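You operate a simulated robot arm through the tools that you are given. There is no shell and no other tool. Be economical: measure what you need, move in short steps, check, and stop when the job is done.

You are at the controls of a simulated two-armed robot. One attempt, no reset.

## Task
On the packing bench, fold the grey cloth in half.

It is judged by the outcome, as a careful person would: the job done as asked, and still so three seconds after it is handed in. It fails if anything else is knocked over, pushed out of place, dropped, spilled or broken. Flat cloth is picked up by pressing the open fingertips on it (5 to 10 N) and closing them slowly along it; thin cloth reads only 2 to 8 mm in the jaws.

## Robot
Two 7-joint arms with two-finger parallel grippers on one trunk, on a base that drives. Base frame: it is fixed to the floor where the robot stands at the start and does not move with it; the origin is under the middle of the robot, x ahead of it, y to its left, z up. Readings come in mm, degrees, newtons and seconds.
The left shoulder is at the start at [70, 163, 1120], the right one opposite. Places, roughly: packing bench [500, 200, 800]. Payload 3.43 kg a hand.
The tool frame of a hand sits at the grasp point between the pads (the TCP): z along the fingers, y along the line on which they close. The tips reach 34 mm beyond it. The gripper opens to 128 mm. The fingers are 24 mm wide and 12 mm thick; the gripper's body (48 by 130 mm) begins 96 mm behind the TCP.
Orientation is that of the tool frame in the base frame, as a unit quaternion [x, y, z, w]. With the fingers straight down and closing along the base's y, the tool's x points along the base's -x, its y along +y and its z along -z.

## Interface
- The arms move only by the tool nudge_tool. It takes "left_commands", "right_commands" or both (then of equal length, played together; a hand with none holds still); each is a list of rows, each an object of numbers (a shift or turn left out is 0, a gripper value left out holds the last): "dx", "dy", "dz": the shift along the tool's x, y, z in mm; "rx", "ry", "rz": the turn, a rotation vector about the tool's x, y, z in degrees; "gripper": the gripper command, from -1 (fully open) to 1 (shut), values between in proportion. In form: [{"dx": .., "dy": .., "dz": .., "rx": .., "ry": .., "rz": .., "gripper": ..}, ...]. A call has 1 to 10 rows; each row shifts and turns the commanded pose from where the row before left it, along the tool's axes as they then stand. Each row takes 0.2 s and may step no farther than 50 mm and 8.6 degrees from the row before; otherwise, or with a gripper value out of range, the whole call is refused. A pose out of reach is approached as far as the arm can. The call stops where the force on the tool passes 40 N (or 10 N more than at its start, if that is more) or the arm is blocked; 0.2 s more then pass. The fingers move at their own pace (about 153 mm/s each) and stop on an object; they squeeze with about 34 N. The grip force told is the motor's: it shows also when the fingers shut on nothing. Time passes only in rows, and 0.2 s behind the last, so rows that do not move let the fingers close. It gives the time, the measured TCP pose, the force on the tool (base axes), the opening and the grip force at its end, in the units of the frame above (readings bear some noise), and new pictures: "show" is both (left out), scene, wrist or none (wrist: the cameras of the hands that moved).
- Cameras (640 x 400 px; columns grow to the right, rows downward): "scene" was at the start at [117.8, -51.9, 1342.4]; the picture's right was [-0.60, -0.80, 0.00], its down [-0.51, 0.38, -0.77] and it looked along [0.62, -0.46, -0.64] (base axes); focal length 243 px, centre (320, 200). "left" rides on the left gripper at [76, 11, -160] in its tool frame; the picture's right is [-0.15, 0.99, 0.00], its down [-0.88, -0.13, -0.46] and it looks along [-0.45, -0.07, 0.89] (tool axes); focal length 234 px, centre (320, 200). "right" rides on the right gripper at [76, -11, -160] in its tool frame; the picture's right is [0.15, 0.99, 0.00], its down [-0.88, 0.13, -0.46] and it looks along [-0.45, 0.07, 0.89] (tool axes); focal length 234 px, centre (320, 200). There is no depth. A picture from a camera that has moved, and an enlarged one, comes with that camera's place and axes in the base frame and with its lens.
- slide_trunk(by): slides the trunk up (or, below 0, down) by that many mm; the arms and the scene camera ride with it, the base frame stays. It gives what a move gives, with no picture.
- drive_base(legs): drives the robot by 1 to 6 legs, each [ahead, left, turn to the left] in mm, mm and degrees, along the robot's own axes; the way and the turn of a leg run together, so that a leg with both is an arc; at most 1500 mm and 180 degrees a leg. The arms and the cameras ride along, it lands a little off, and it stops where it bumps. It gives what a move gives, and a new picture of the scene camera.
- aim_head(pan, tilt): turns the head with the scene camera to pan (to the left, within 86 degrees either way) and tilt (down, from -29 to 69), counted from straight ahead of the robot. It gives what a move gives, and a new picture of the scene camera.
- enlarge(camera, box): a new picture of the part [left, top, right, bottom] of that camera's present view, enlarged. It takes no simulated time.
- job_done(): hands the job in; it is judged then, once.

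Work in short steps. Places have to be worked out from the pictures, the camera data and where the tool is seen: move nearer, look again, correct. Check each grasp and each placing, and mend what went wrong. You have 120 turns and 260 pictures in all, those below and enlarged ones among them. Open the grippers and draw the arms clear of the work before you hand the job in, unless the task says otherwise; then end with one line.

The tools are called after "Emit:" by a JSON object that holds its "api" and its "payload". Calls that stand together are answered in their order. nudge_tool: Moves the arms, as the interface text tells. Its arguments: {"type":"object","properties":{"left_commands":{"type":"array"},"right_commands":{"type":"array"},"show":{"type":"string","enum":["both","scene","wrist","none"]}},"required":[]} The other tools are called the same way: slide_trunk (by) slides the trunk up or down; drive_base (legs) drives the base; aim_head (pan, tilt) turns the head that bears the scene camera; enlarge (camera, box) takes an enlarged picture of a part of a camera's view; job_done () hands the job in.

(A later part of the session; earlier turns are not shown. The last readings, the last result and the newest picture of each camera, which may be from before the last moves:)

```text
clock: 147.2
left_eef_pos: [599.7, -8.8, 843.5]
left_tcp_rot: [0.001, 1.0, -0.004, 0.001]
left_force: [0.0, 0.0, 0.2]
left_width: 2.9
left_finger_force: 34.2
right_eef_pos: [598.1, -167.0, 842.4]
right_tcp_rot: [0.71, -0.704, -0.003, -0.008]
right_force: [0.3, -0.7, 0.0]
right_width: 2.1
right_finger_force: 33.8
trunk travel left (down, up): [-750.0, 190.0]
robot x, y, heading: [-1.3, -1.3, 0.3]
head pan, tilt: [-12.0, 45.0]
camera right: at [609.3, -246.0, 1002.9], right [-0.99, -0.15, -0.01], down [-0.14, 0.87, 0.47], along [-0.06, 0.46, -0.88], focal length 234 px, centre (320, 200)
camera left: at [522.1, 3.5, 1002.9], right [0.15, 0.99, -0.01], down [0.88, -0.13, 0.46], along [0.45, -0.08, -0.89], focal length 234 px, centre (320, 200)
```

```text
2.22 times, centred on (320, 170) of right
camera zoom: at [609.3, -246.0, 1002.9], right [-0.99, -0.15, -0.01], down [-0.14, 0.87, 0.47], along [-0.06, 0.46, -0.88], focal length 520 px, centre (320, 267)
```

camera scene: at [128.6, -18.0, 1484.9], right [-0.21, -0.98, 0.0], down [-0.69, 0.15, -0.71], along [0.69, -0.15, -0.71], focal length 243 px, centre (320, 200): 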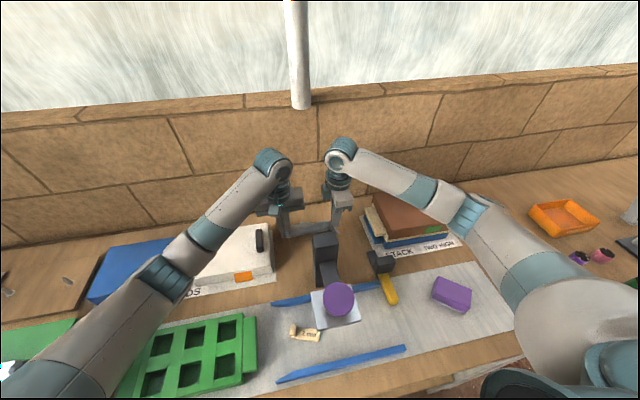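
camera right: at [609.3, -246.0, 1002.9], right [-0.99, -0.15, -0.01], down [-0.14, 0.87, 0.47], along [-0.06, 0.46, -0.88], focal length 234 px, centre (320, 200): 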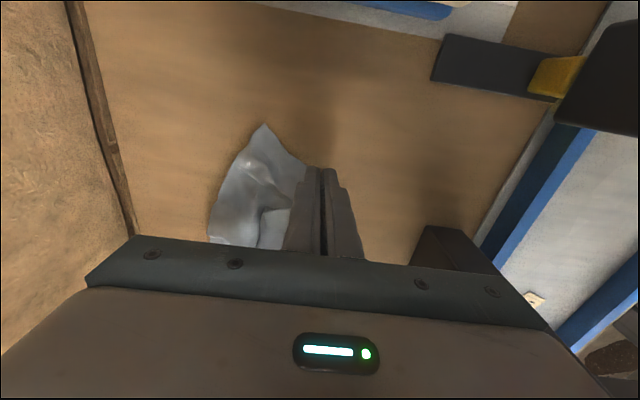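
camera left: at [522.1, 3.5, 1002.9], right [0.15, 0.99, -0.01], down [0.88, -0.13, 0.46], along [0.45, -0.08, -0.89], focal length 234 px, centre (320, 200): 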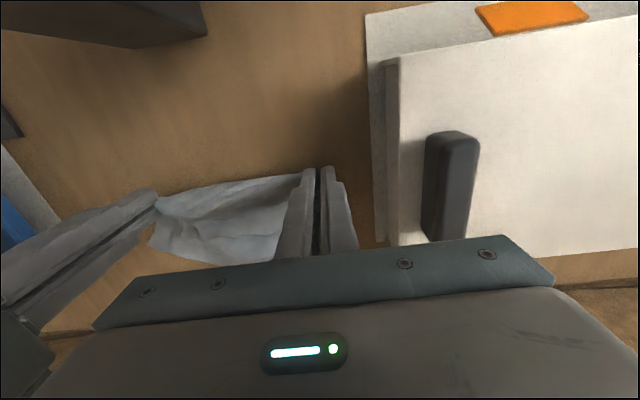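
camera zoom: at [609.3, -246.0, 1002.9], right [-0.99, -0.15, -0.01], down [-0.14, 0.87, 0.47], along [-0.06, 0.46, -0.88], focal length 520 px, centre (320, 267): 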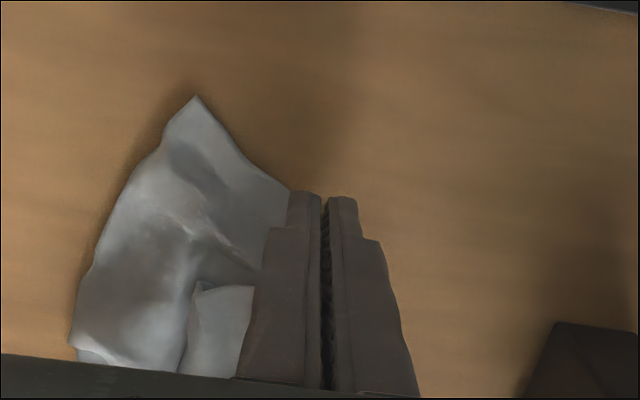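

It lies as a wide strip. I release both hands and lift clear to inspect.

Emit:
{"api": "nudge_tool", "payload": {"left_commands": [{"dz": 4}, {"gripper": 0.85}, {"gripper": 0.7}, {"gripper": 0.55}, {"gripper": 0.4}, {}, {"dz": -6}, {"dz": -14}, {"dz": -30}, {"dz": -40}], "right_commands": [{"dz": 3}, {"gripper": 0.85}, {"gripper": 0.7}, {"gripper": 0.55}, {"gripper": 0.4}, {}, {"dz": -6}, {"dz": -14}, {"dz": -30}, {"dz": -40}], "show": "none"}}

Emit:
{"api": "nudge_tool", "payload": {"left_commands": [{"dz": -45}, {"dz": -40, "dy": 15}, {"dy": 15, "dx": 15}, {}, {}], "right_commands": [{"dz": -45}, {"dz": -30}, {"dx": 45}, {"dx": 45}, {"dx": 45}], "show": "none"}}

Emit:
{"api": "enlarge", "payload": {"camera": "left", "box": [120, 60, 360, 230]}}

Emit:
{"api": "enlarge", "payload": {"camera": "scene", "box": [260, 190, 380, 270]}}

```text
clock: 149.4
left_eef_pos: [598.5, -8.6, 930.4]
left_tcp_rot: [0.002, 1.0, -0.004, 0.002]
left_force: [-0.9, 0.3, 0.0]
left_width: 38.3
left_finger_force: 0.0
right_eef_pos: [598.5, -166.3, 931.3]
right_tcp_rot: [0.71, -0.704, -0.003, -0.008]
right_force: [0.2, -0.7, 0.1]
right_width: 38.3
right_finger_force: 0.0
trunk travel left (down, up): [-750.0, 190.0]
robot x, y, heading: [2.2, -1.3, -0.0]
head pan, tilt: [-12.0, 45.0]
```

```text
clock: 150.6
left_eef_pos: [586.1, 19.7, 1014.4]
left_tcp_rot: [0.002, 1.0, -0.004, 0.0]
left_force: [0.0, 0.0, 0.4]
left_width: 38.6
left_finger_force: 0.1
right_eef_pos: [601.1, -303.6, 1004.9]
right_tcp_rot: [0.71, -0.704, -0.003, -0.007]
right_force: [-0.3, -0.6, -0.5]
right_width: 38.2
right_finger_force: 0.1
trunk travel left (down, up): [-750.0, 190.0]
robot x, y, heading: [-1.0, 0.1, -0.0]
head pan, tilt: [-12.0, 45.0]
```

```text
2.35 times, centred on (240, 145) of left
camera zoom: at [509.3, 32.5, 1173.4], right [0.15, 0.99, -0.01], down [0.88, -0.13, 0.46], along [0.45, -0.08, -0.89], focal length 551 px, centre (508, 329)
```

zoom: 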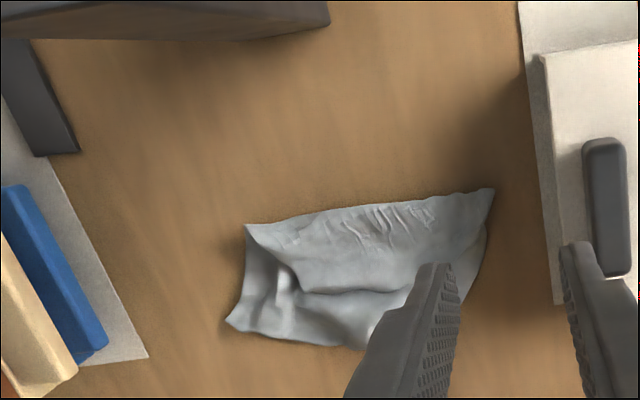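

```text
5.00 times, centred on (320, 230) of scene
camera zoom: at [128.5, -19.3, 1484.9], right [-0.21, -0.98, 0.0], down [-0.69, 0.15, -0.71], along [0.69, -0.15, -0.71], focal length 1214 px, centre (320, 50)
```

zoom: 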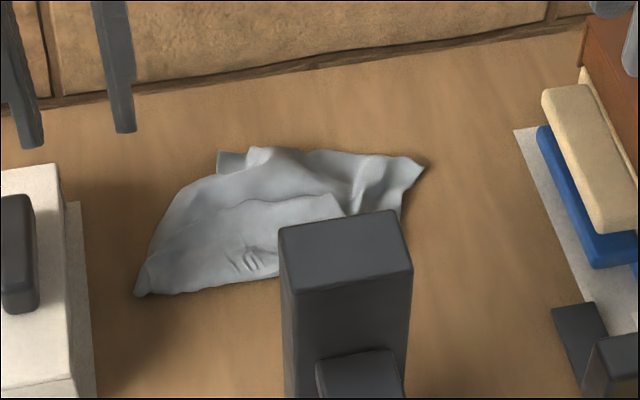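

The flap is about 60 mm deep and the bottom about 108 mm, skewed: the right crease end is about right, but the left one should be 30–35 mm farther along the left edge. I'll regrip at the near-right corner (≈(595,−166)) and on the left edge at (625,−12), with the left hand yawed 90° to close along the edge.

Emit:
{"api": "nudge_tool", "payload": {"left_commands": [{"rz": 8.5}, {"rz": 8.5}, {"rz": 8.5}, {"rz": 8.5}, {"rz": 8.5}, {"rz": 8.5}, {"rz": 8.5}, {"rz": 8.5}, {"rz": 8.5}, {"rz": 8.5}], "right_commands": [{}, {}, {}, {}, {"dx": -45}, {"dx": -45}, {"dx": -45, "dy": 5}, {"dz": 45}, {"dz": 45}, {"dz": 30}], "show": "none"}}

Emit:
{"api": "nudge_tool", "payload": {"left_commands": [{"rz": 5, "gripper": 0.5}, {"dy": 20, "dx": -16}, {"dy": 19, "dx": -16}, {"dz": 45}, {"dz": 45}, {"dz": 45}, {}], "right_commands": [{}, {}, {}, {}, {}, {}, {}], "show": "wrist"}}

```text
clock: 152.8
left_eef_pos: [586.3, 23.2, 1013.7]
left_tcp_rot: [0.678, 0.735, -0.003, 0.003]
left_force: [-0.2, 0.5, -0.9]
left_width: 38.5
left_finger_force: 0.0
right_eef_pos: [595.1, -169.8, 886.4]
right_tcp_rot: [0.71, -0.704, -0.002, -0.008]
right_force: [-0.9, 0.1, 0.1]
right_width: 38.3
right_finger_force: 0.1
trunk travel left (down, up): [-750.0, 190.0]
robot x, y, heading: [2.0, 1.9, -0.1]
head pan, tilt: [-12.0, 45.0]
```

```text
clock: 154.4
left_eef_pos: [626.1, -12.4, 878.7]
left_tcp_rot: [0.709, 0.705, -0.002, 0.004]
left_force: [-0.2, -0.3, 0.1]
left_width: 31.7
left_finger_force: 0.0
right_eef_pos: [594.2, -170.1, 886.8]
right_tcp_rot: [0.71, -0.704, -0.003, -0.009]
right_force: [0.4, -1.2, 0.6]
right_width: 38.3
right_finger_force: 0.2
trunk travel left (down, up): [-750.0, 190.0]
robot x, y, heading: [0.6, -0.4, -0.1]
head pan, tilt: [-12.0, 45.0]
camera right: at [605.1, -248.1, 1046.3], right [-0.99, -0.16, -0.01], down [-0.14, 0.87, 0.47], along [-0.06, 0.46, -0.88], focal length 234 px, centre (320, 200)
camera left: at [635.8, 64.1, 1037.5], right [0.99, -0.15, 0.0], down [-0.13, -0.88, 0.46], along [-0.07, -0.46, -0.89], focal length 234 px, centre (320, 200)
```

right: 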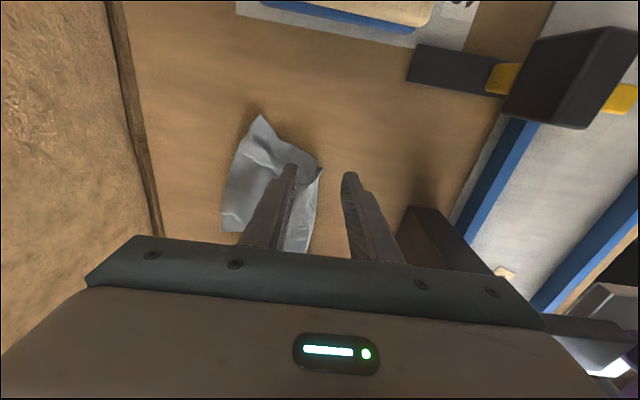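
left: 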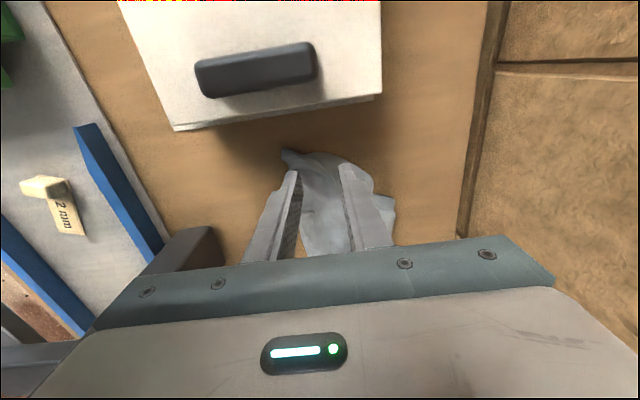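

I zoom to check both grip spots.

Emit:
{"api": "enlarge", "payload": {"camera": "left", "box": [220, 110, 440, 260]}}

Emit:
{"api": "enlarge", "payload": {"camera": "right", "box": [200, 90, 400, 260]}}

```text
2.67 times, centred on (330, 185) of left
camera zoom: at [635.8, 64.1, 1037.5], right [0.99, -0.15, 0.0], down [-0.13, -0.88, 0.46], along [-0.07, -0.46, -0.89], focal length 624 px, centre (293, 240)
```

zoom: 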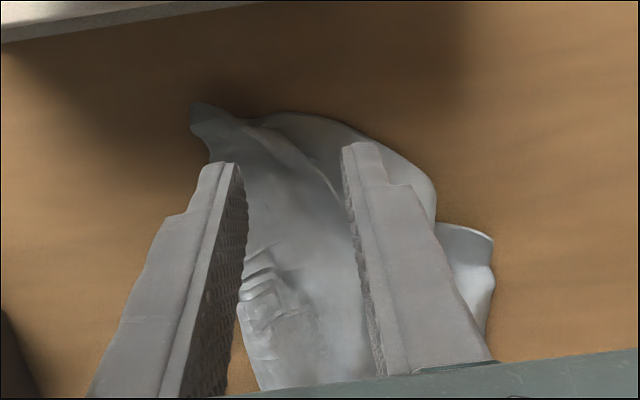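

```text
2.35 times, centred on (300, 175) of right
camera zoom: at [605.1, -248.1, 1046.3], right [-0.99, -0.16, -0.01], down [-0.14, 0.87, 0.47], along [-0.06, 0.46, -0.88], focal length 551 px, centre (367, 259)
```

zoom: 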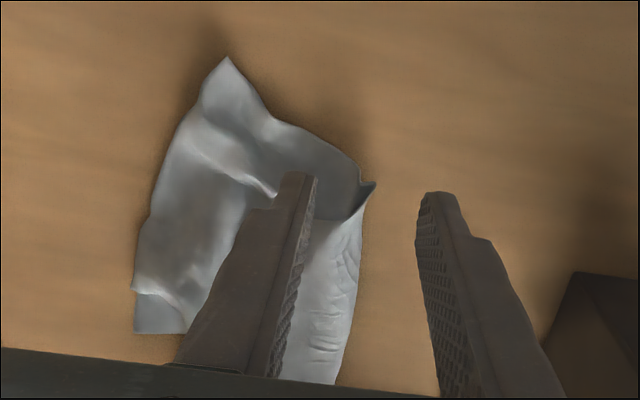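

The left edge's midpoint is near (641,−15) and the right's is at the near-right corner ≈ (592,−163). I lower both hands to those spots, close to contact.

Emit:
{"api": "nudge_tool", "payload": {"left_commands": [{"dy": 13, "dx": -5}, {"dz": 20}, {"dz": 15}, {"dz": 3}, {"dz": 2}, {"dz": 1}, {}], "right_commands": [{"dx": -6, "dy": 2}, {"dz": 20}, {"dz": 20}, {"dz": 5}, {"dz": 2.5}, {"dz": 1}, {}], "show": "none"}}

```text
clock: 156.0
left_eef_pos: [638.2, -16.0, 838.3]
left_tcp_rot: [0.708, 0.706, -0.003, 0.004]
left_force: [0.5, -0.7, 0.1]
left_width: 31.9
left_finger_force: 0.0
right_eef_pos: [591.4, -160.7, 836.2]
right_tcp_rot: [0.71, -0.704, -0.003, -0.008]
right_force: [-1.0, -0.2, 0.7]
right_width: 38.0
right_finger_force: 0.0
trunk travel left (down, up): [-750.0, 190.0]
robot x, y, heading: [1.9, -3.1, -0.1]
head pan, tilt: [-12.0, 45.0]
```

Just above contact on both. I lower to light pressure.

Emit:
{"api": "nudge_tool", "payload": {"left_commands": [{"dz": 1.5}, {"dz": 1}, {"dz": 0.7}, {}], "right_commands": [{"dz": 1}, {"dz": 0.6}, {}, {}], "show": "none"}}

```text
clock: 157.0
left_eef_pos: [638.1, -16.6, 836.0]
left_tcp_rot: [0.708, 0.706, -0.003, 0.004]
left_force: [1.9, 0.6, 7.2]
left_width: 31.3
left_finger_force: 0.0
right_eef_pos: [591.9, -161.3, 835.9]
right_tcp_rot: [0.71, -0.704, -0.003, -0.009]
right_force: [-0.1, 0.6, 0.7]
right_width: 38.7
right_finger_force: 0.1
trunk travel left (down, up): [-750.0, 190.0]
robot x, y, heading: [-1.3, -1.0, 0.1]
head pan, tilt: [-12.0, 45.0]
```

The left presses 7 N; the right is at the surface. I close both slowly.

Emit:
{"api": "nudge_tool", "payload": {"left_commands": [{"gripper": 0.57}, {"gripper": 0.64}, {"gripper": 0.71}, {"gripper": 0.78}, {"gripper": 0.85}, {"gripper": 0.92}, {"gripper": 1}, {}, {}], "right_commands": [{"dz": 1, "gripper": 0.5}, {"gripper": 0.58}, {"gripper": 0.66}, {"gripper": 0.74}, {"gripper": 0.82}, {"gripper": 0.9}, {"gripper": 1}, {}, {}], "show": "wrist"}}

```text
clock: 159.0
left_eef_pos: [637.7, -16.5, 836.1]
left_tcp_rot: [0.708, 0.706, -0.003, 0.004]
left_force: [-2.5, -0.5, 7.9]
left_width: 2.9
left_finger_force: 34.1
right_eef_pos: [591.4, -160.6, 835.3]
right_tcp_rot: [0.711, -0.704, -0.002, -0.01]
right_force: [3.2, 0.6, 6.3]
right_width: 5.1
right_finger_force: 33.9
trunk travel left (down, up): [-750.0, 190.0]
robot x, y, heading: [2.6, -5.0, -0.1]
head pan, tilt: [-12.0, 45.0]
camera right: at [602.6, -238.7, 995.0], right [-0.99, -0.16, -0.01], down [-0.14, 0.87, 0.47], along [-0.06, 0.46, -0.88], focal length 234 px, centre (320, 200)
camera left: at [647.0, 60.8, 995.2], right [0.99, -0.15, 0.0], down [-0.13, -0.88, 0.46], along [-0.07, -0.46, -0.89], focal length 234 px, centre (320, 200)
```

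right: 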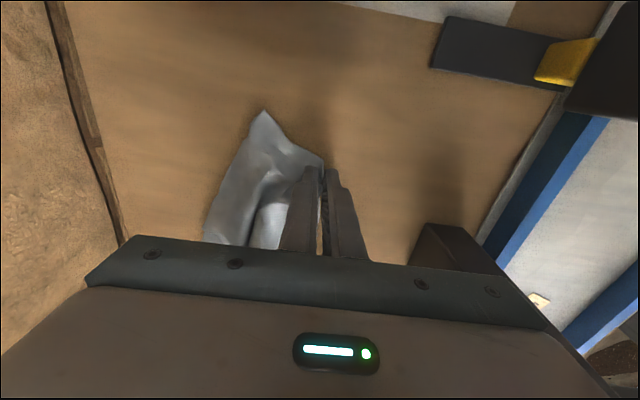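
left: 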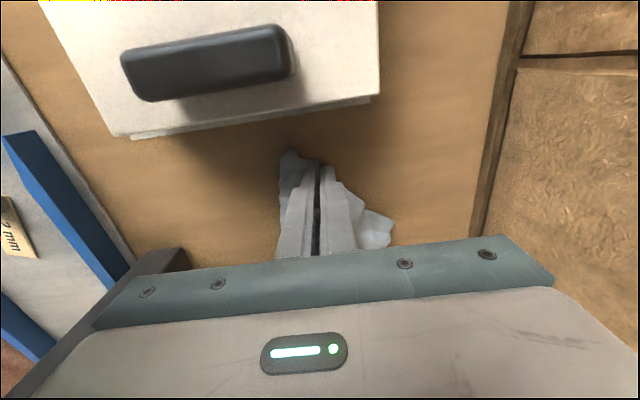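

Both grips hold (2.9 and 5.1 mm). I lift both, aligning the line along y at x≈690, and let it settle.

Emit:
{"api": "nudge_tool", "payload": {"left_commands": [{"dz": -30}, {"dz": -40}, {"dz": -40, "dy": 10}, {"dz": -40, "dy": 14}, {"dz": -30, "dy": 14}, {"dz": -10, "dy": 14, "dx": 2}, {}, {}, {}, {}], "right_commands": [{"dz": -30}, {"dz": -40, "dy": -18}, {"dz": -40, "dy": -20}, {"dz": -40, "dy": -20}, {"dz": -30, "dy": -20}, {"dz": -10, "dy": -20}, {}, {}, {}, {}], "show": "wrist"}}

Emit:
{"api": "enlarge", "payload": {"camera": "scene", "box": [240, 110, 400, 240]}}

Emit:
{"api": "enlarge", "payload": {"camera": "left", "box": [200, 80, 440, 260]}}

Emit:
{"api": "enlarge", "payload": {"camera": "right", "box": [200, 80, 440, 260]}}

```text
clock: 161.2
left_eef_pos: [689.2, -12.4, 1026.8]
left_tcp_rot: [0.709, 0.706, -0.002, 0.003]
left_force: [0.0, -0.5, -0.3]
left_width: 2.5
left_finger_force: 34.1
right_eef_pos: [688.4, -162.1, 1026.3]
right_tcp_rot: [0.71, -0.704, -0.003, -0.009]
right_force: [-0.3, -0.2, 0.0]
right_width: 4.8
right_finger_force: 34.2
trunk travel left (down, up): [-750.0, 190.0]
robot x, y, heading: [-1.4, 0.8, -0.1]
head pan, tilt: [-12.0, 45.0]
camera right: at [699.0, -240.3, 1185.5], right [-0.99, -0.16, -0.01], down [-0.14, 0.87, 0.47], along [-0.06, 0.46, -0.88], focal length 234 px, centre (320, 200)
camera left: at [699.8, 65.0, 1184.3], right [0.99, -0.15, 0.0], down [-0.13, -0.88, 0.46], along [-0.07, -0.46, -0.89], focal length 234 px, centre (320, 200)
```

right: 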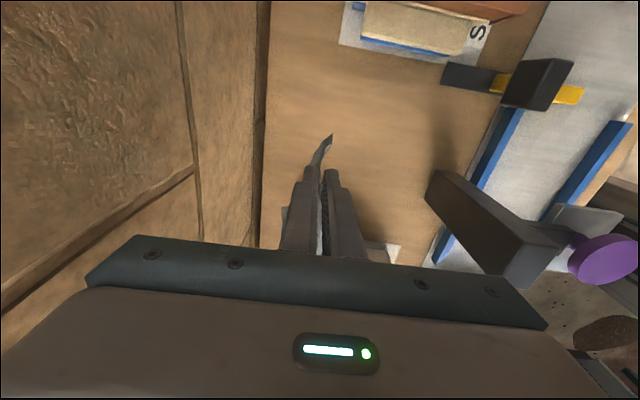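
left: 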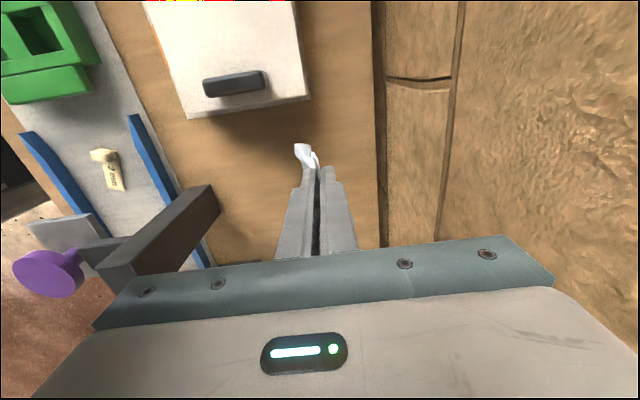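

```text
3.08 times, centred on (320, 175) of scene
camera zoom: at [128.9, -18.0, 1484.9], right [-0.21, -0.98, 0.0], down [-0.69, 0.15, -0.71], along [0.69, -0.15, -0.71], focal length 747 px, centre (320, 277)
```

zoom: 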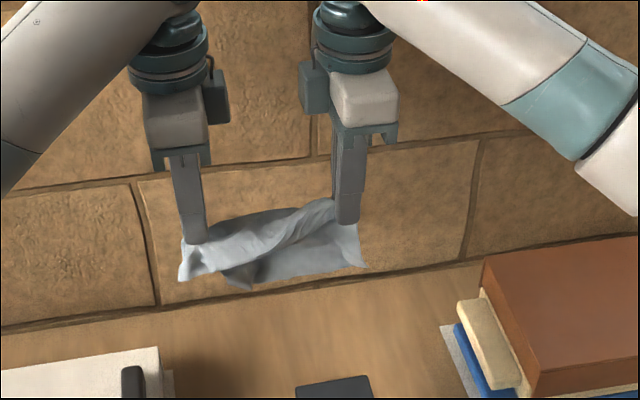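

```text
2.22 times, centred on (320, 170) of left
camera zoom: at [699.8, 65.0, 1184.3], right [0.99, -0.15, 0.0], down [-0.13, -0.88, 0.46], along [-0.07, -0.46, -0.89], focal length 520 px, centre (320, 267)
```

zoom: 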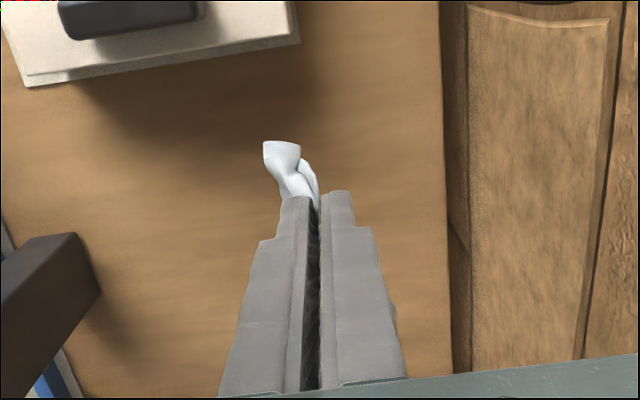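

```text
2.22 times, centred on (320, 170) of right
camera zoom: at [699.0, -240.3, 1185.5], right [-0.99, -0.16, -0.01], down [-0.14, 0.87, 0.47], along [-0.06, 0.46, -0.88], focal length 520 px, centre (320, 267)
```

zoom: 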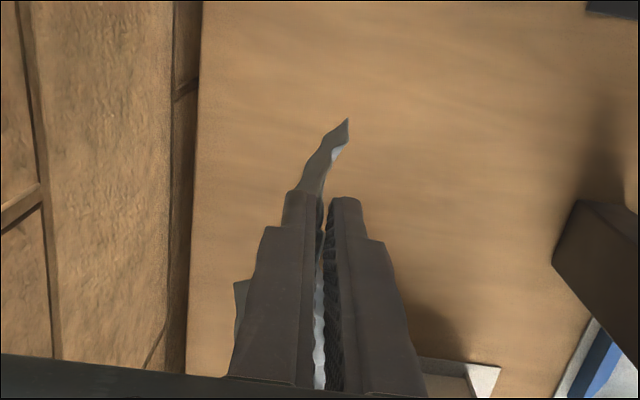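

It drapes over the new line with tails of about 80 mm and 60 mm. I lower until the tails touch and lay it toward the robot.

Emit:
{"api": "nudge_tool", "payload": {"left_commands": [{"dz": 35}, {"dz": 35}, {"dz": 25}, {}, {}, {}], "right_commands": [{"dz": 35}, {"dz": 35}, {"dz": 25}, {}, {}, {}], "show": "none"}}

Emit:
{"api": "nudge_tool", "payload": {"left_commands": [{"dz": 10}, {"dz": 9, "dy": -5}, {"dz": 9, "dy": -8}, {"dz": 10, "dy": -10}, {"dz": 11, "dy": -12}, {"dz": 11, "dy": -13}, {"dz": 11, "dy": -13}, {"dz": 10, "dy": -12}, {"dz": 8, "dy": -10}, {"dy": -5}], "right_commands": [{"dz": 10}, {"dz": 9, "dy": 5}, {"dz": 9, "dy": 8}, {"dz": 10, "dy": 10}, {"dz": 11, "dy": 12}, {"dz": 11, "dy": 13}, {"dz": 11, "dy": 13}, {"dz": 10, "dy": 12}, {"dz": 8, "dy": 10}, {"dy": 5}], "show": "wrist"}}

Emit:
{"api": "nudge_tool", "payload": {"left_commands": [{"dz": 2}, {"gripper": 0.85}, {"gripper": 0.7}, {"gripper": 0.55}, {"gripper": 0.4}, {}, {"dz": -6}, {"dz": -14}, {"dz": -30}, {"dz": -45}], "right_commands": [{"dz": 2}, {"gripper": 0.85}, {"gripper": 0.7}, {"gripper": 0.55}, {"gripper": 0.4}, {}, {"dz": -6}, {"dz": -14}, {"dz": -30}, {"dz": -45}], "show": "none"}}

Emit:
{"api": "enlarge", "payload": {"camera": "left", "box": [200, 80, 440, 260]}}

Emit:
{"api": "enlarge", "payload": {"camera": "right", "box": [180, 80, 420, 260]}}

```text
clock: 162.6
left_eef_pos: [690.3, -14.1, 931.4]
left_tcp_rot: [0.708, 0.706, -0.003, 0.004]
left_force: [1.0, -0.7, -0.2]
left_width: 2.5
left_finger_force: 33.7
right_eef_pos: [689.4, -159.0, 929.1]
right_tcp_rot: [0.71, -0.704, -0.003, -0.008]
right_force: [0.0, -0.3, 0.4]
right_width: 4.9
right_finger_force: 33.9
trunk travel left (down, up): [-750.0, 190.0]
robot x, y, heading: [1.3, -2.7, 0.1]
head pan, tilt: [-12.0, 45.0]
```

```text
clock: 164.8
left_eef_pos: [601.7, -14.2, 841.2]
left_tcp_rot: [0.708, 0.707, -0.002, 0.004]
left_force: [-0.3, 0.8, 0.5]
left_width: 2.6
left_finger_force: 34.3
right_eef_pos: [600.8, -160.9, 840.9]
right_tcp_rot: [0.711, -0.704, -0.002, -0.009]
right_force: [-0.1, 0.9, 0.3]
right_width: 5.0
right_finger_force: 33.8
trunk travel left (down, up): [-750.0, 190.0]
robot x, y, heading: [-1.7, -1.2, 0.1]
head pan, tilt: [-12.0, 45.0]
camera right: at [612.4, -239.2, 1000.2], right [-0.99, -0.16, -0.01], down [-0.14, 0.87, 0.47], along [-0.06, 0.46, -0.88], focal length 234 px, centre (320, 200)
camera left: at [612.0, 62.3, 1000.1], right [0.99, -0.15, 0.0], down [-0.13, -0.88, 0.46], along [-0.07, -0.46, -0.89], focal length 234 px, centre (320, 200)
```

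right: 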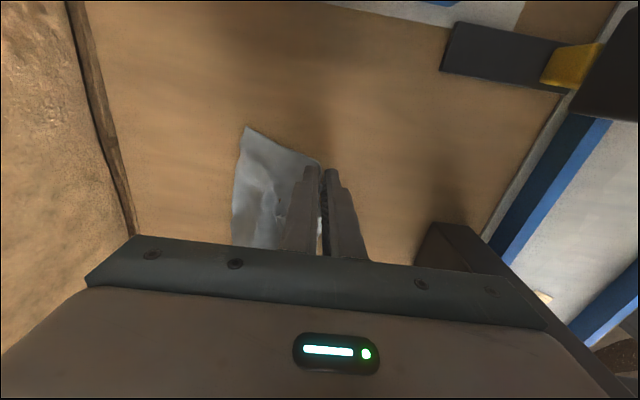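
left: 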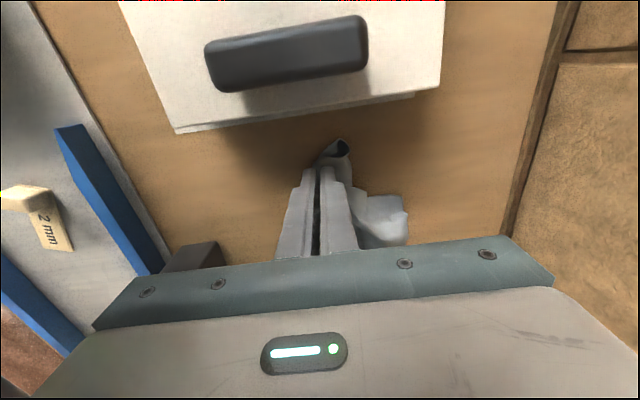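

```text
clock: 167.0
left_eef_pos: [601.3, -11.6, 934.4]
left_tcp_rot: [0.709, 0.706, -0.003, 0.004]
left_force: [0.1, -0.1, -0.4]
left_width: 38.4
left_finger_force: 0.1
right_eef_pos: [599.9, -162.3, 935.5]
right_tcp_rot: [0.71, -0.704, -0.002, -0.008]
right_force: [0.0, -0.3, 0.4]
right_width: 38.3
right_finger_force: 0.1
trunk travel left (down, up): [-750.0, 190.0]
robot x, y, heading: [-1.6, -2.4, -0.2]
head pan, tilt: [-12.0, 45.0]
```

```text
2.22 times, centred on (320, 170) of left
camera zoom: at [611.2, 65.7, 1093.2], right [0.99, -0.15, 0.0], down [-0.13, -0.88, 0.46], along [-0.07, -0.46, -0.89], focal length 520 px, centre (320, 267)
```

zoom: 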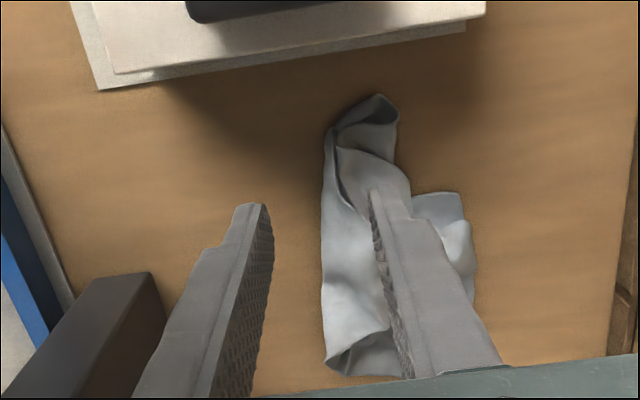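

```text
2.22 times, centred on (300, 170) of right
camera zoom: at [611.0, -241.7, 1093.9], right [-0.99, -0.16, -0.01], down [-0.14, 0.87, 0.47], along [-0.06, 0.46, -0.88], focal length 520 px, centre (364, 267)
```

zoom: 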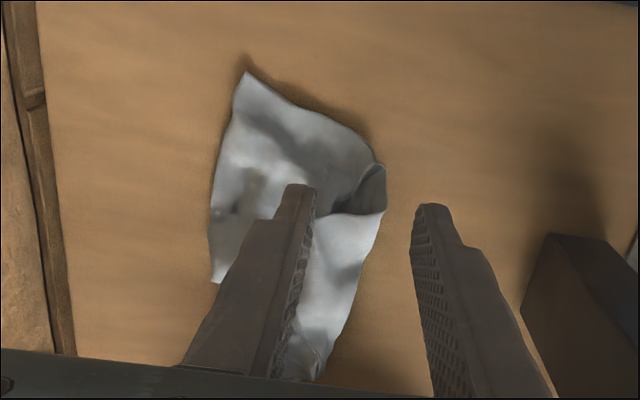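

It now looks like a proper folded strip with loops at the ends. I raise both hands clear and view from above.

Emit:
{"api": "nudge_tool", "payload": {"left_commands": [{"dz": -45}, {"dz": -45}, {"dx": 20}, {"dy": -30}, {}], "right_commands": [{"dz": -45}, {"dz": -40}, {"dx": 45}, {"dx": 45}, {"dx": 40}], "show": "none"}}

Emit:
{"api": "enlarge", "payload": {"camera": "left", "box": [240, 100, 460, 290]}}

Emit:
{"api": "enlarge", "payload": {"camera": "scene", "box": [260, 190, 380, 270]}}

```text
clock: 168.2
left_eef_pos: [571.7, 8.0, 1024.0]
left_tcp_rot: [0.708, 0.706, -0.003, 0.003]
left_force: [0.4, -0.6, 0.7]
left_width: 38.4
left_finger_force: 0.0
right_eef_pos: [600.2, -295.1, 1015.1]
right_tcp_rot: [0.71, -0.704, -0.003, -0.009]
right_force: [0.2, 0.2, 0.4]
right_width: 38.5
right_finger_force: 0.1
trunk travel left (down, up): [-750.0, 190.0]
robot x, y, heading: [-2.6, -1.0, -0.0]
head pan, tilt: [-12.0, 45.0]
```

```text
2.11 times, centred on (350, 195) of left
camera zoom: at [582.4, 83.1, 1182.9], right [0.99, -0.15, 0.0], down [-0.13, -0.88, 0.46], along [-0.07, -0.46, -0.89], focal length 493 px, centre (257, 210)
```

zoom: 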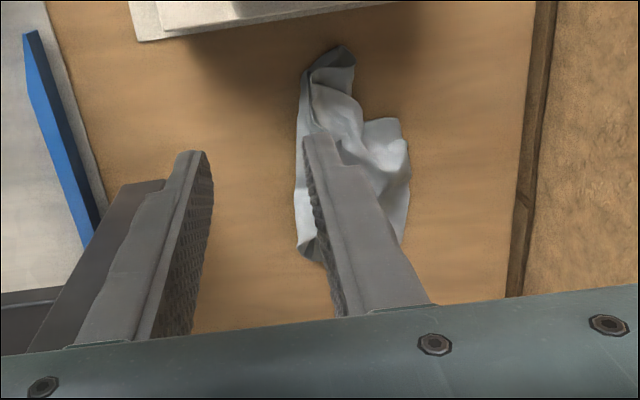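

```text
5.00 times, centred on (320, 230) of scene
camera zoom: at [128.9, -19.5, 1484.9], right [-0.21, -0.98, 0.0], down [-0.69, 0.15, -0.71], along [0.69, -0.15, -0.71], focal length 1214 px, centre (320, 50)
```

zoom: 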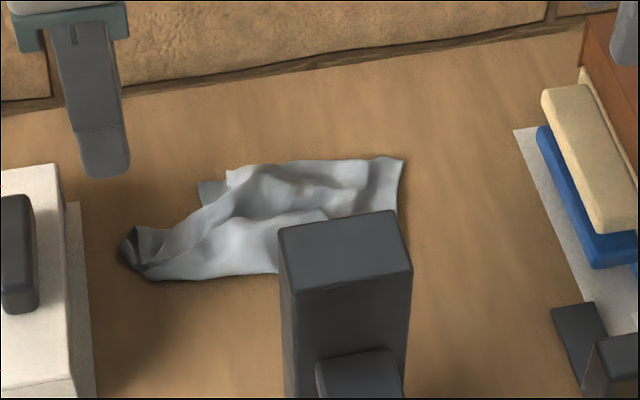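

The flap is still short, but the far edge's two corners lie free and single-layered: P4 ≈ (678,−50), R ≈ (671,−199). I'll take those, hang the sheet by that true edge so it opens fully, then fold it while laying. I bring both hands over them.

Emit:
{"api": "nudge_tool", "payload": {"left_commands": [{"dy": 35, "dx": -20, "gripper": 0.3}, {"dy": 35, "dx": -24}, {"dy": 30, "dx": -24}, {"dz": 45}, {"dz": 45}, {"dz": 45}, {"dz": 30}, {}], "right_commands": [{"dx": -36, "dy": -20, "gripper": 0.3}, {"dx": -36, "dy": -20}, {"dx": -35, "dy": -20}, {"dz": 45}, {"dz": 45}, {"dz": 45}, {"dz": 22}, {}], "show": "none"}}

Emit:
{"api": "enlarge", "payload": {"camera": "left", "box": [200, 110, 440, 270]}}

Emit:
{"api": "enlarge", "payload": {"camera": "right", "box": [200, 110, 440, 270]}}

```text
clock: 170.0
left_eef_pos: [671.7, -64.4, 859.1]
left_tcp_rot: [0.708, 0.706, -0.003, 0.004]
left_force: [1.3, -0.1, -0.2]
left_width: 44.8
left_finger_force: 0.0
right_eef_pos: [661.5, -182.7, 861.6]
right_tcp_rot: [0.71, -0.704, -0.003, -0.008]
right_force: [-0.1, 0.4, 0.4]
right_width: 44.8
right_finger_force: 0.0
trunk travel left (down, up): [-750.0, 190.0]
robot x, y, heading: [2.1, -0.8, -0.1]
head pan, tilt: [-12.0, 45.0]
```

```text
2.50 times, centred on (320, 190) of left
camera zoom: at [681.1, 12.6, 1018.0], right [0.99, -0.15, 0.0], down [-0.13, -0.88, 0.46], along [-0.07, -0.46, -0.89], focal length 585 px, centre (320, 225)
```

zoom: 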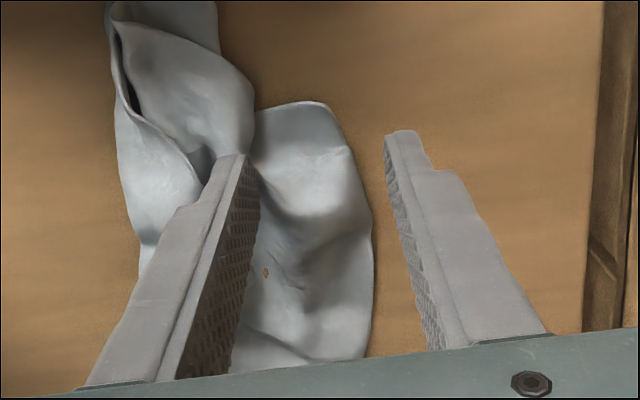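

```text
2.50 times, centred on (320, 190) of right
camera zoom: at [672.6, -260.7, 1020.9], right [-0.99, -0.16, -0.01], down [-0.14, 0.87, 0.47], along [-0.06, 0.46, -0.88], focal length 585 px, centre (320, 225)
```

zoom: 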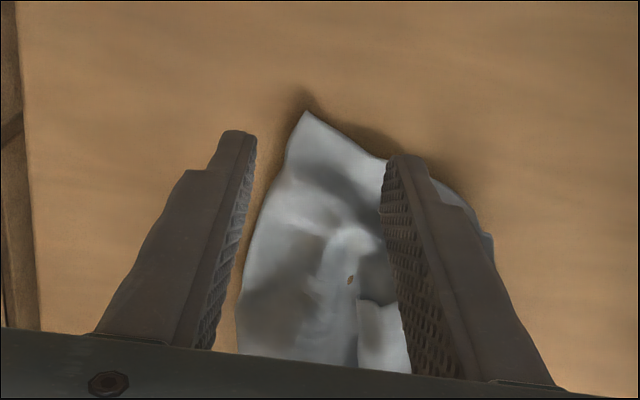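

Both corners lie between the fingers. I lower to light contact and then close slowly.

Emit:
{"api": "nudge_tool", "payload": {"left_commands": [{"dx": 5, "dz": 10}, {"dz": 9}, {"dz": 2}, {"dz": 1.5}, {"dz": 0.7}, {}], "right_commands": [{"dz": 12}, {"dz": 10}, {"dz": 2}, {"dz": 1.5}, {"dz": 0.7}, {}], "show": "none"}}

Emit:
{"api": "nudge_tool", "payload": {"left_commands": [{"gripper": 0.4}, {"gripper": 0.5}, {"gripper": 0.6}, {"gripper": 0.7}, {"gripper": 0.8}, {"gripper": 0.9}, {"gripper": 1}, {}, {}, {"dz": -10}], "right_commands": [{"gripper": 0.4}, {"gripper": 0.5}, {"gripper": 0.6}, {"gripper": 0.7}, {"gripper": 0.8}, {"gripper": 0.9}, {"gripper": 1}, {}, {}, {"dz": -10}], "show": "wrist"}}

```text
clock: 171.4
left_eef_pos: [671.0, -58.4, 837.1]
left_tcp_rot: [0.708, 0.706, -0.003, 0.004]
left_force: [0.3, -1.6, 5.8]
left_width: 44.5
left_finger_force: 0.1
right_eef_pos: [662.6, -182.5, 836.6]
right_tcp_rot: [0.71, -0.704, -0.003, -0.009]
right_force: [0.2, -0.7, 1.5]
right_width: 44.6
right_finger_force: 0.0
trunk travel left (down, up): [-750.0, 190.0]
robot x, y, heading: [-4.3, -1.0, -0.3]
head pan, tilt: [-12.0, 45.0]
```

```text
clock: 173.6
left_eef_pos: [670.7, -58.0, 845.4]
left_tcp_rot: [0.708, 0.706, -0.003, 0.003]
left_force: [0.9, 0.3, 0.4]
left_width: 3.2
left_finger_force: 33.7
right_eef_pos: [662.8, -183.9, 845.0]
right_tcp_rot: [0.71, -0.704, -0.002, -0.008]
right_force: [-0.4, -0.2, -0.7]
right_width: 2.5
right_finger_force: 33.6
trunk travel left (down, up): [-750.0, 190.0]
robot x, y, heading: [-0.4, -5.9, -0.1]
head pan, tilt: [-12.0, 45.0]
camera right: at [673.5, -261.4, 1005.1], right [-0.99, -0.16, -0.01], down [-0.14, 0.87, 0.47], along [-0.06, 0.46, -0.88], focal length 234 px, centre (320, 200)
camera left: at [681.5, 19.6, 1005.1], right [0.99, -0.15, 0.0], down [-0.13, -0.88, 0.46], along [-0.07, -0.46, -0.89], focal length 234 px, centre (320, 200)
```

right: 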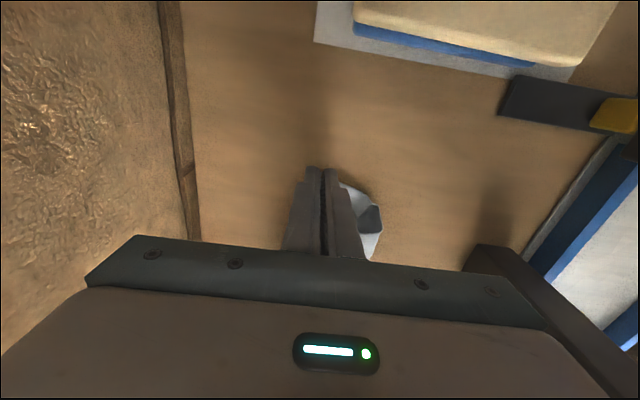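
left: 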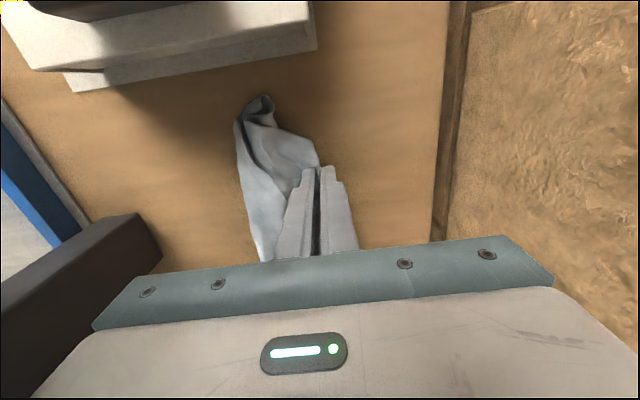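

Both far corners are held. I lift high with a slight spread and let it hang.

Emit:
{"api": "nudge_tool", "payload": {"left_commands": [{"dz": -30}, {"dz": -45}, {"dz": -45}, {"dz": -45}, {"dz": -45}, {"dx": 5}, {"dx": 4}, {}, {}, {}], "right_commands": [{"dz": -30}, {"dz": -45}, {"dz": -45}, {"dz": -45}, {"dz": -45, "dy": -5}, {"dx": 5, "dy": -3}, {"dx": 4}, {}, {}, {}], "show": "none"}}

Emit:
{"api": "enlarge", "payload": {"camera": "scene", "box": [240, 110, 400, 240]}}

Emit:
{"api": "enlarge", "payload": {"camera": "right", "box": [180, 40, 460, 240]}}

Emit:
{"api": "enlarge", "payload": {"camera": "left", "box": [180, 40, 460, 240]}}

```text
clock: 175.8
left_eef_pos: [671.2, -45.5, 1055.6]
left_tcp_rot: [0.709, 0.706, -0.004, 0.004]
left_force: [-1.0, -22.9, -1.2]
left_width: 2.9
left_finger_force: 33.8
right_eef_pos: [668.9, -195.1, 1054.2]
right_tcp_rot: [0.711, -0.703, -0.004, -0.009]
right_force: [0.5, 22.9, -0.2]
right_width: 2.6
right_finger_force: 34.1
trunk travel left (down, up): [-750.0, 190.0]
robot x, y, heading: [-1.3, 1.0, 0.1]
head pan, tilt: [-12.0, 45.0]
```

```text
3.08 times, centred on (320, 175) of scene
camera zoom: at [129.0, -17.9, 1484.9], right [-0.21, -0.98, 0.0], down [-0.69, 0.15, -0.71], along [0.69, -0.15, -0.71], focal length 747 px, centre (320, 277)
```

zoom: 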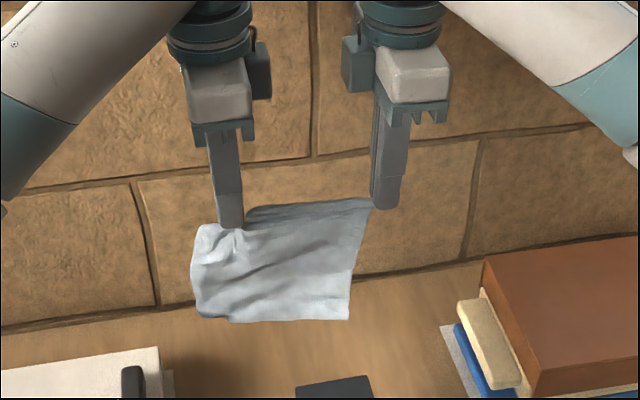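

```text
2.00 times, centred on (320, 140) of right
camera zoom: at [680.2, -273.4, 1214.0], right [-0.99, -0.16, -0.01], down [-0.14, 0.87, 0.47], along [-0.06, 0.46, -0.88], focal length 468 px, centre (320, 320)
```

zoom: 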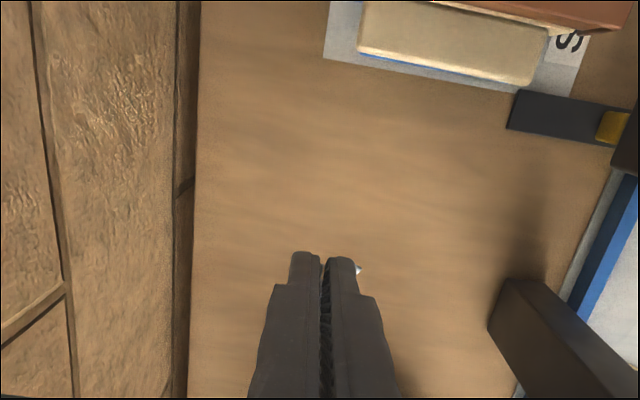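

```text
2.00 times, centred on (320, 140) of left
camera zoom: at [682.1, 30.8, 1214.5], right [0.99, -0.15, 0.0], down [-0.14, -0.87, 0.47], along [-0.07, -0.46, -0.89], focal length 468 px, centre (320, 320)
```

zoom: 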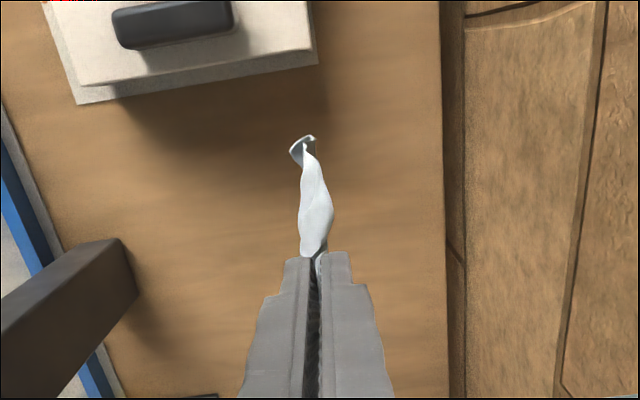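

Beautiful: the sheet hangs flat and open. I ease the tension, lower until the bottom edge reaches the table, and then lay the lower half toward the robot.

Emit:
{"api": "nudge_tool", "payload": {"left_commands": [{"dx": -5}, {"dz": 20}, {"dz": 25}, {"dz": 18}, {}, {}, {}, {}], "right_commands": [{"dx": -5}, {"dz": 20}, {"dz": 25}, {"dz": 18}, {}, {}, {}, {}], "show": "none"}}

Emit:
{"api": "nudge_tool", "payload": {"left_commands": [{"dz": 9, "dy": -8}, {"dz": 10, "dy": -10}, {"dz": 11, "dy": -11}, {"dz": 11, "dy": -11}, {"dz": 11, "dy": -11}, {"dz": 11, "dy": -11}, {"dz": 11, "dy": -11}, {"dz": 11, "dy": -10}, {}], "right_commands": [{"dz": 9, "dy": 8}, {"dz": 10, "dy": 10}, {"dz": 11, "dy": 11}, {"dz": 11, "dy": 11}, {"dz": 11, "dy": 11}, {"dz": 11, "dy": 11}, {"dz": 11, "dy": 11}, {"dz": 11, "dy": 10}, {}], "show": "wrist"}}

Emit:
{"api": "enlarge", "payload": {"camera": "scene", "box": [240, 150, 400, 270]}}

Emit:
{"api": "enlarge", "payload": {"camera": "right", "box": [140, 60, 420, 260]}}

```text
clock: 177.6
left_eef_pos: [669.6, -52.7, 991.0]
left_tcp_rot: [0.708, 0.706, -0.003, 0.004]
left_force: [-0.6, -0.4, -0.5]
left_width: 3.0
left_finger_force: 33.9
right_eef_pos: [670.0, -189.0, 991.8]
right_tcp_rot: [0.711, -0.704, -0.003, -0.007]
right_force: [-0.1, 0.8, -0.2]
right_width: 2.4
right_finger_force: 34.4
trunk travel left (down, up): [-750.0, 190.0]
robot x, y, heading: [0.4, -0.8, 0.1]
head pan, tilt: [-12.0, 45.0]
```

```text
clock: 179.6
left_eef_pos: [587.9, -52.2, 908.1]
left_tcp_rot: [0.708, 0.706, -0.002, 0.004]
left_force: [0.3, -0.3, 0.1]
left_width: 3.1
left_finger_force: 33.1
right_eef_pos: [586.7, -189.5, 908.7]
right_tcp_rot: [0.71, -0.704, -0.003, -0.008]
right_force: [0.1, 0.6, 0.4]
right_width: 2.6
right_finger_force: 33.8
trunk travel left (down, up): [-750.0, 190.0]
robot x, y, heading: [0.6, -0.1, 0.1]
head pan, tilt: [-12.0, 45.0]
camera right: at [598.0, -267.5, 1066.5], right [-0.99, -0.15, -0.01], down [-0.14, 0.87, 0.47], along [-0.06, 0.46, -0.88], focal length 234 px, centre (320, 200)
camera left: at [598.3, 24.5, 1066.1], right [0.99, -0.15, 0.0], down [-0.13, -0.88, 0.46], along [-0.07, -0.46, -0.89], focal length 234 px, centre (320, 200)
```

right: 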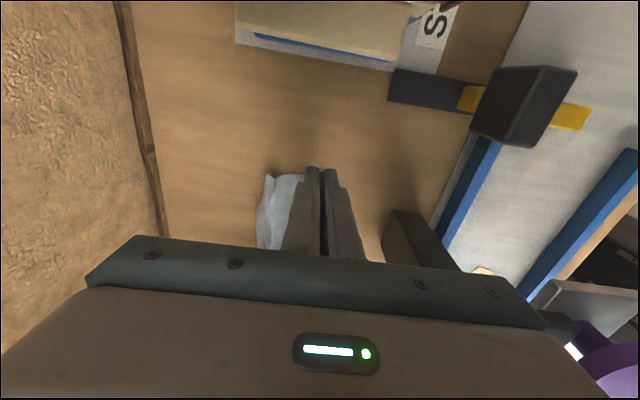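
left: 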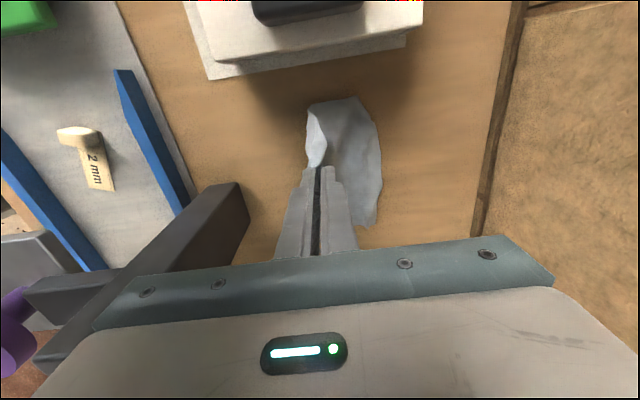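

```text
3.33 times, centred on (320, 210) of scene
camera zoom: at [129.3, -17.9, 1484.8], right [-0.21, -0.98, 0.0], down [-0.69, 0.15, -0.71], along [0.69, -0.15, -0.71], focal length 810 px, centre (320, 167)
```

zoom: 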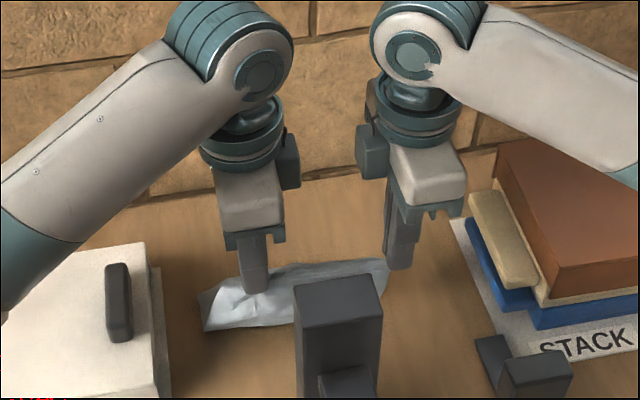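

```text
2.00 times, centred on (280, 160) of right
camera zoom: at [598.0, -267.5, 1066.5], right [-0.99, -0.15, -0.01], down [-0.14, 0.87, 0.47], along [-0.06, 0.46, -0.88], focal length 468 px, centre (400, 280)
```

zoom: 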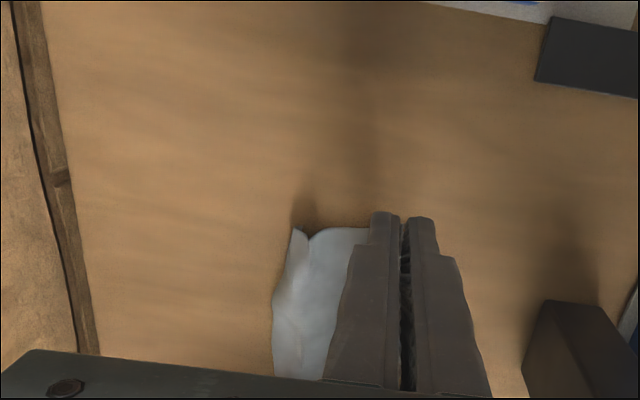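

The lower half is laid well, with its edge at x≈650. I go 18 mm further to set the crease, then arc the held edge over to x≈640 and down, completing the half fold.

Emit:
{"api": "nudge_tool", "payload": {"left_commands": [{"dy": -9, "dz": 9}, {"dy": -9, "dz": 9}, {"dy": 12, "dz": -3}, {"dy": 15}, {"dy": 15, "dz": 6}, {"dy": 12, "dz": 12}, {"dy": 9, "dz": 15}, {"dy": 6, "dz": 12}, {"dy": 2, "dz": 6}, {}], "right_commands": [{"dy": 9, "dz": 9}, {"dy": 9, "dz": 9}, {"dy": -12, "dz": -3}, {"dy": -15}, {"dy": -15, "dz": 6}, {"dy": -12, "dz": 12}, {"dy": -9, "dz": 15}, {"dy": -6, "dz": 12}, {"dy": -2, "dz": 6}, {}], "show": "wrist"}}

Emit:
{"api": "enlarge", "payload": {"camera": "scene", "box": [240, 150, 400, 270]}}

```text
clock: 181.8
left_eef_pos: [642.0, -53.0, 842.3]
left_tcp_rot: [0.709, 0.706, -0.003, 0.004]
left_force: [0.0, -0.7, 1.5]
left_width: 3.2
left_finger_force: 33.9
right_eef_pos: [639.0, -188.4, 841.0]
right_tcp_rot: [0.71, -0.704, -0.002, -0.009]
right_force: [0.1, 0.1, -0.1]
right_width: 2.5
right_finger_force: 33.8
trunk travel left (down, up): [-750.0, 190.0]
robot x, y, heading: [-0.1, -2.6, -0.1]
head pan, tilt: [-12.0, 45.0]
camera right: at [650.2, -266.1, 1000.4], right [-0.99, -0.16, -0.01], down [-0.14, 0.87, 0.47], along [-0.06, 0.46, -0.88], focal length 234 px, centre (320, 200)
camera left: at [652.3, 24.2, 1001.0], right [0.99, -0.15, 0.0], down [-0.13, -0.88, 0.46], along [-0.07, -0.46, -0.89], focal length 234 px, centre (320, 200)
```

right: 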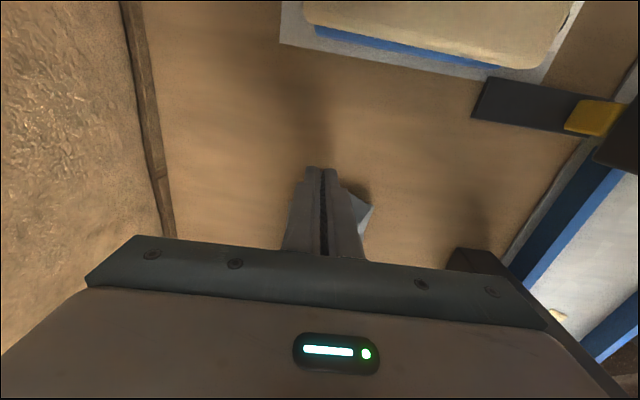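
left: 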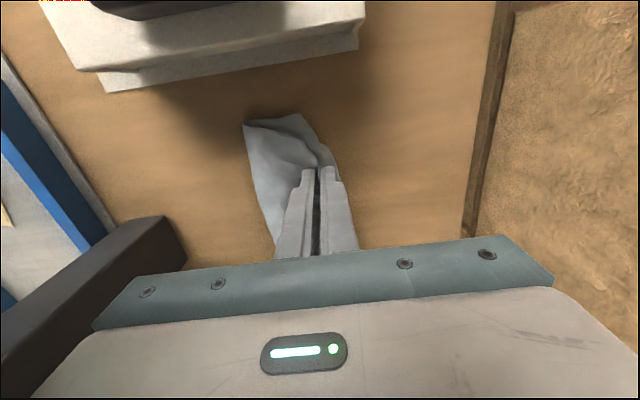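

```text
3.33 times, centred on (320, 210) of scene
camera zoom: at [128.9, -17.9, 1484.9], right [-0.21, -0.98, 0.0], down [-0.69, 0.15, -0.71], along [0.69, -0.15, -0.71], focal length 810 px, centre (320, 167)
```

zoom: 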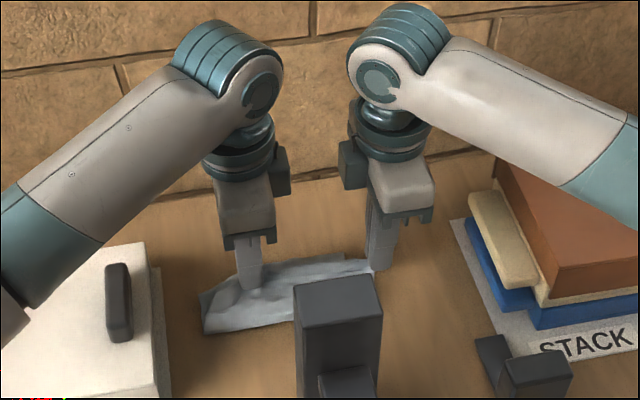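

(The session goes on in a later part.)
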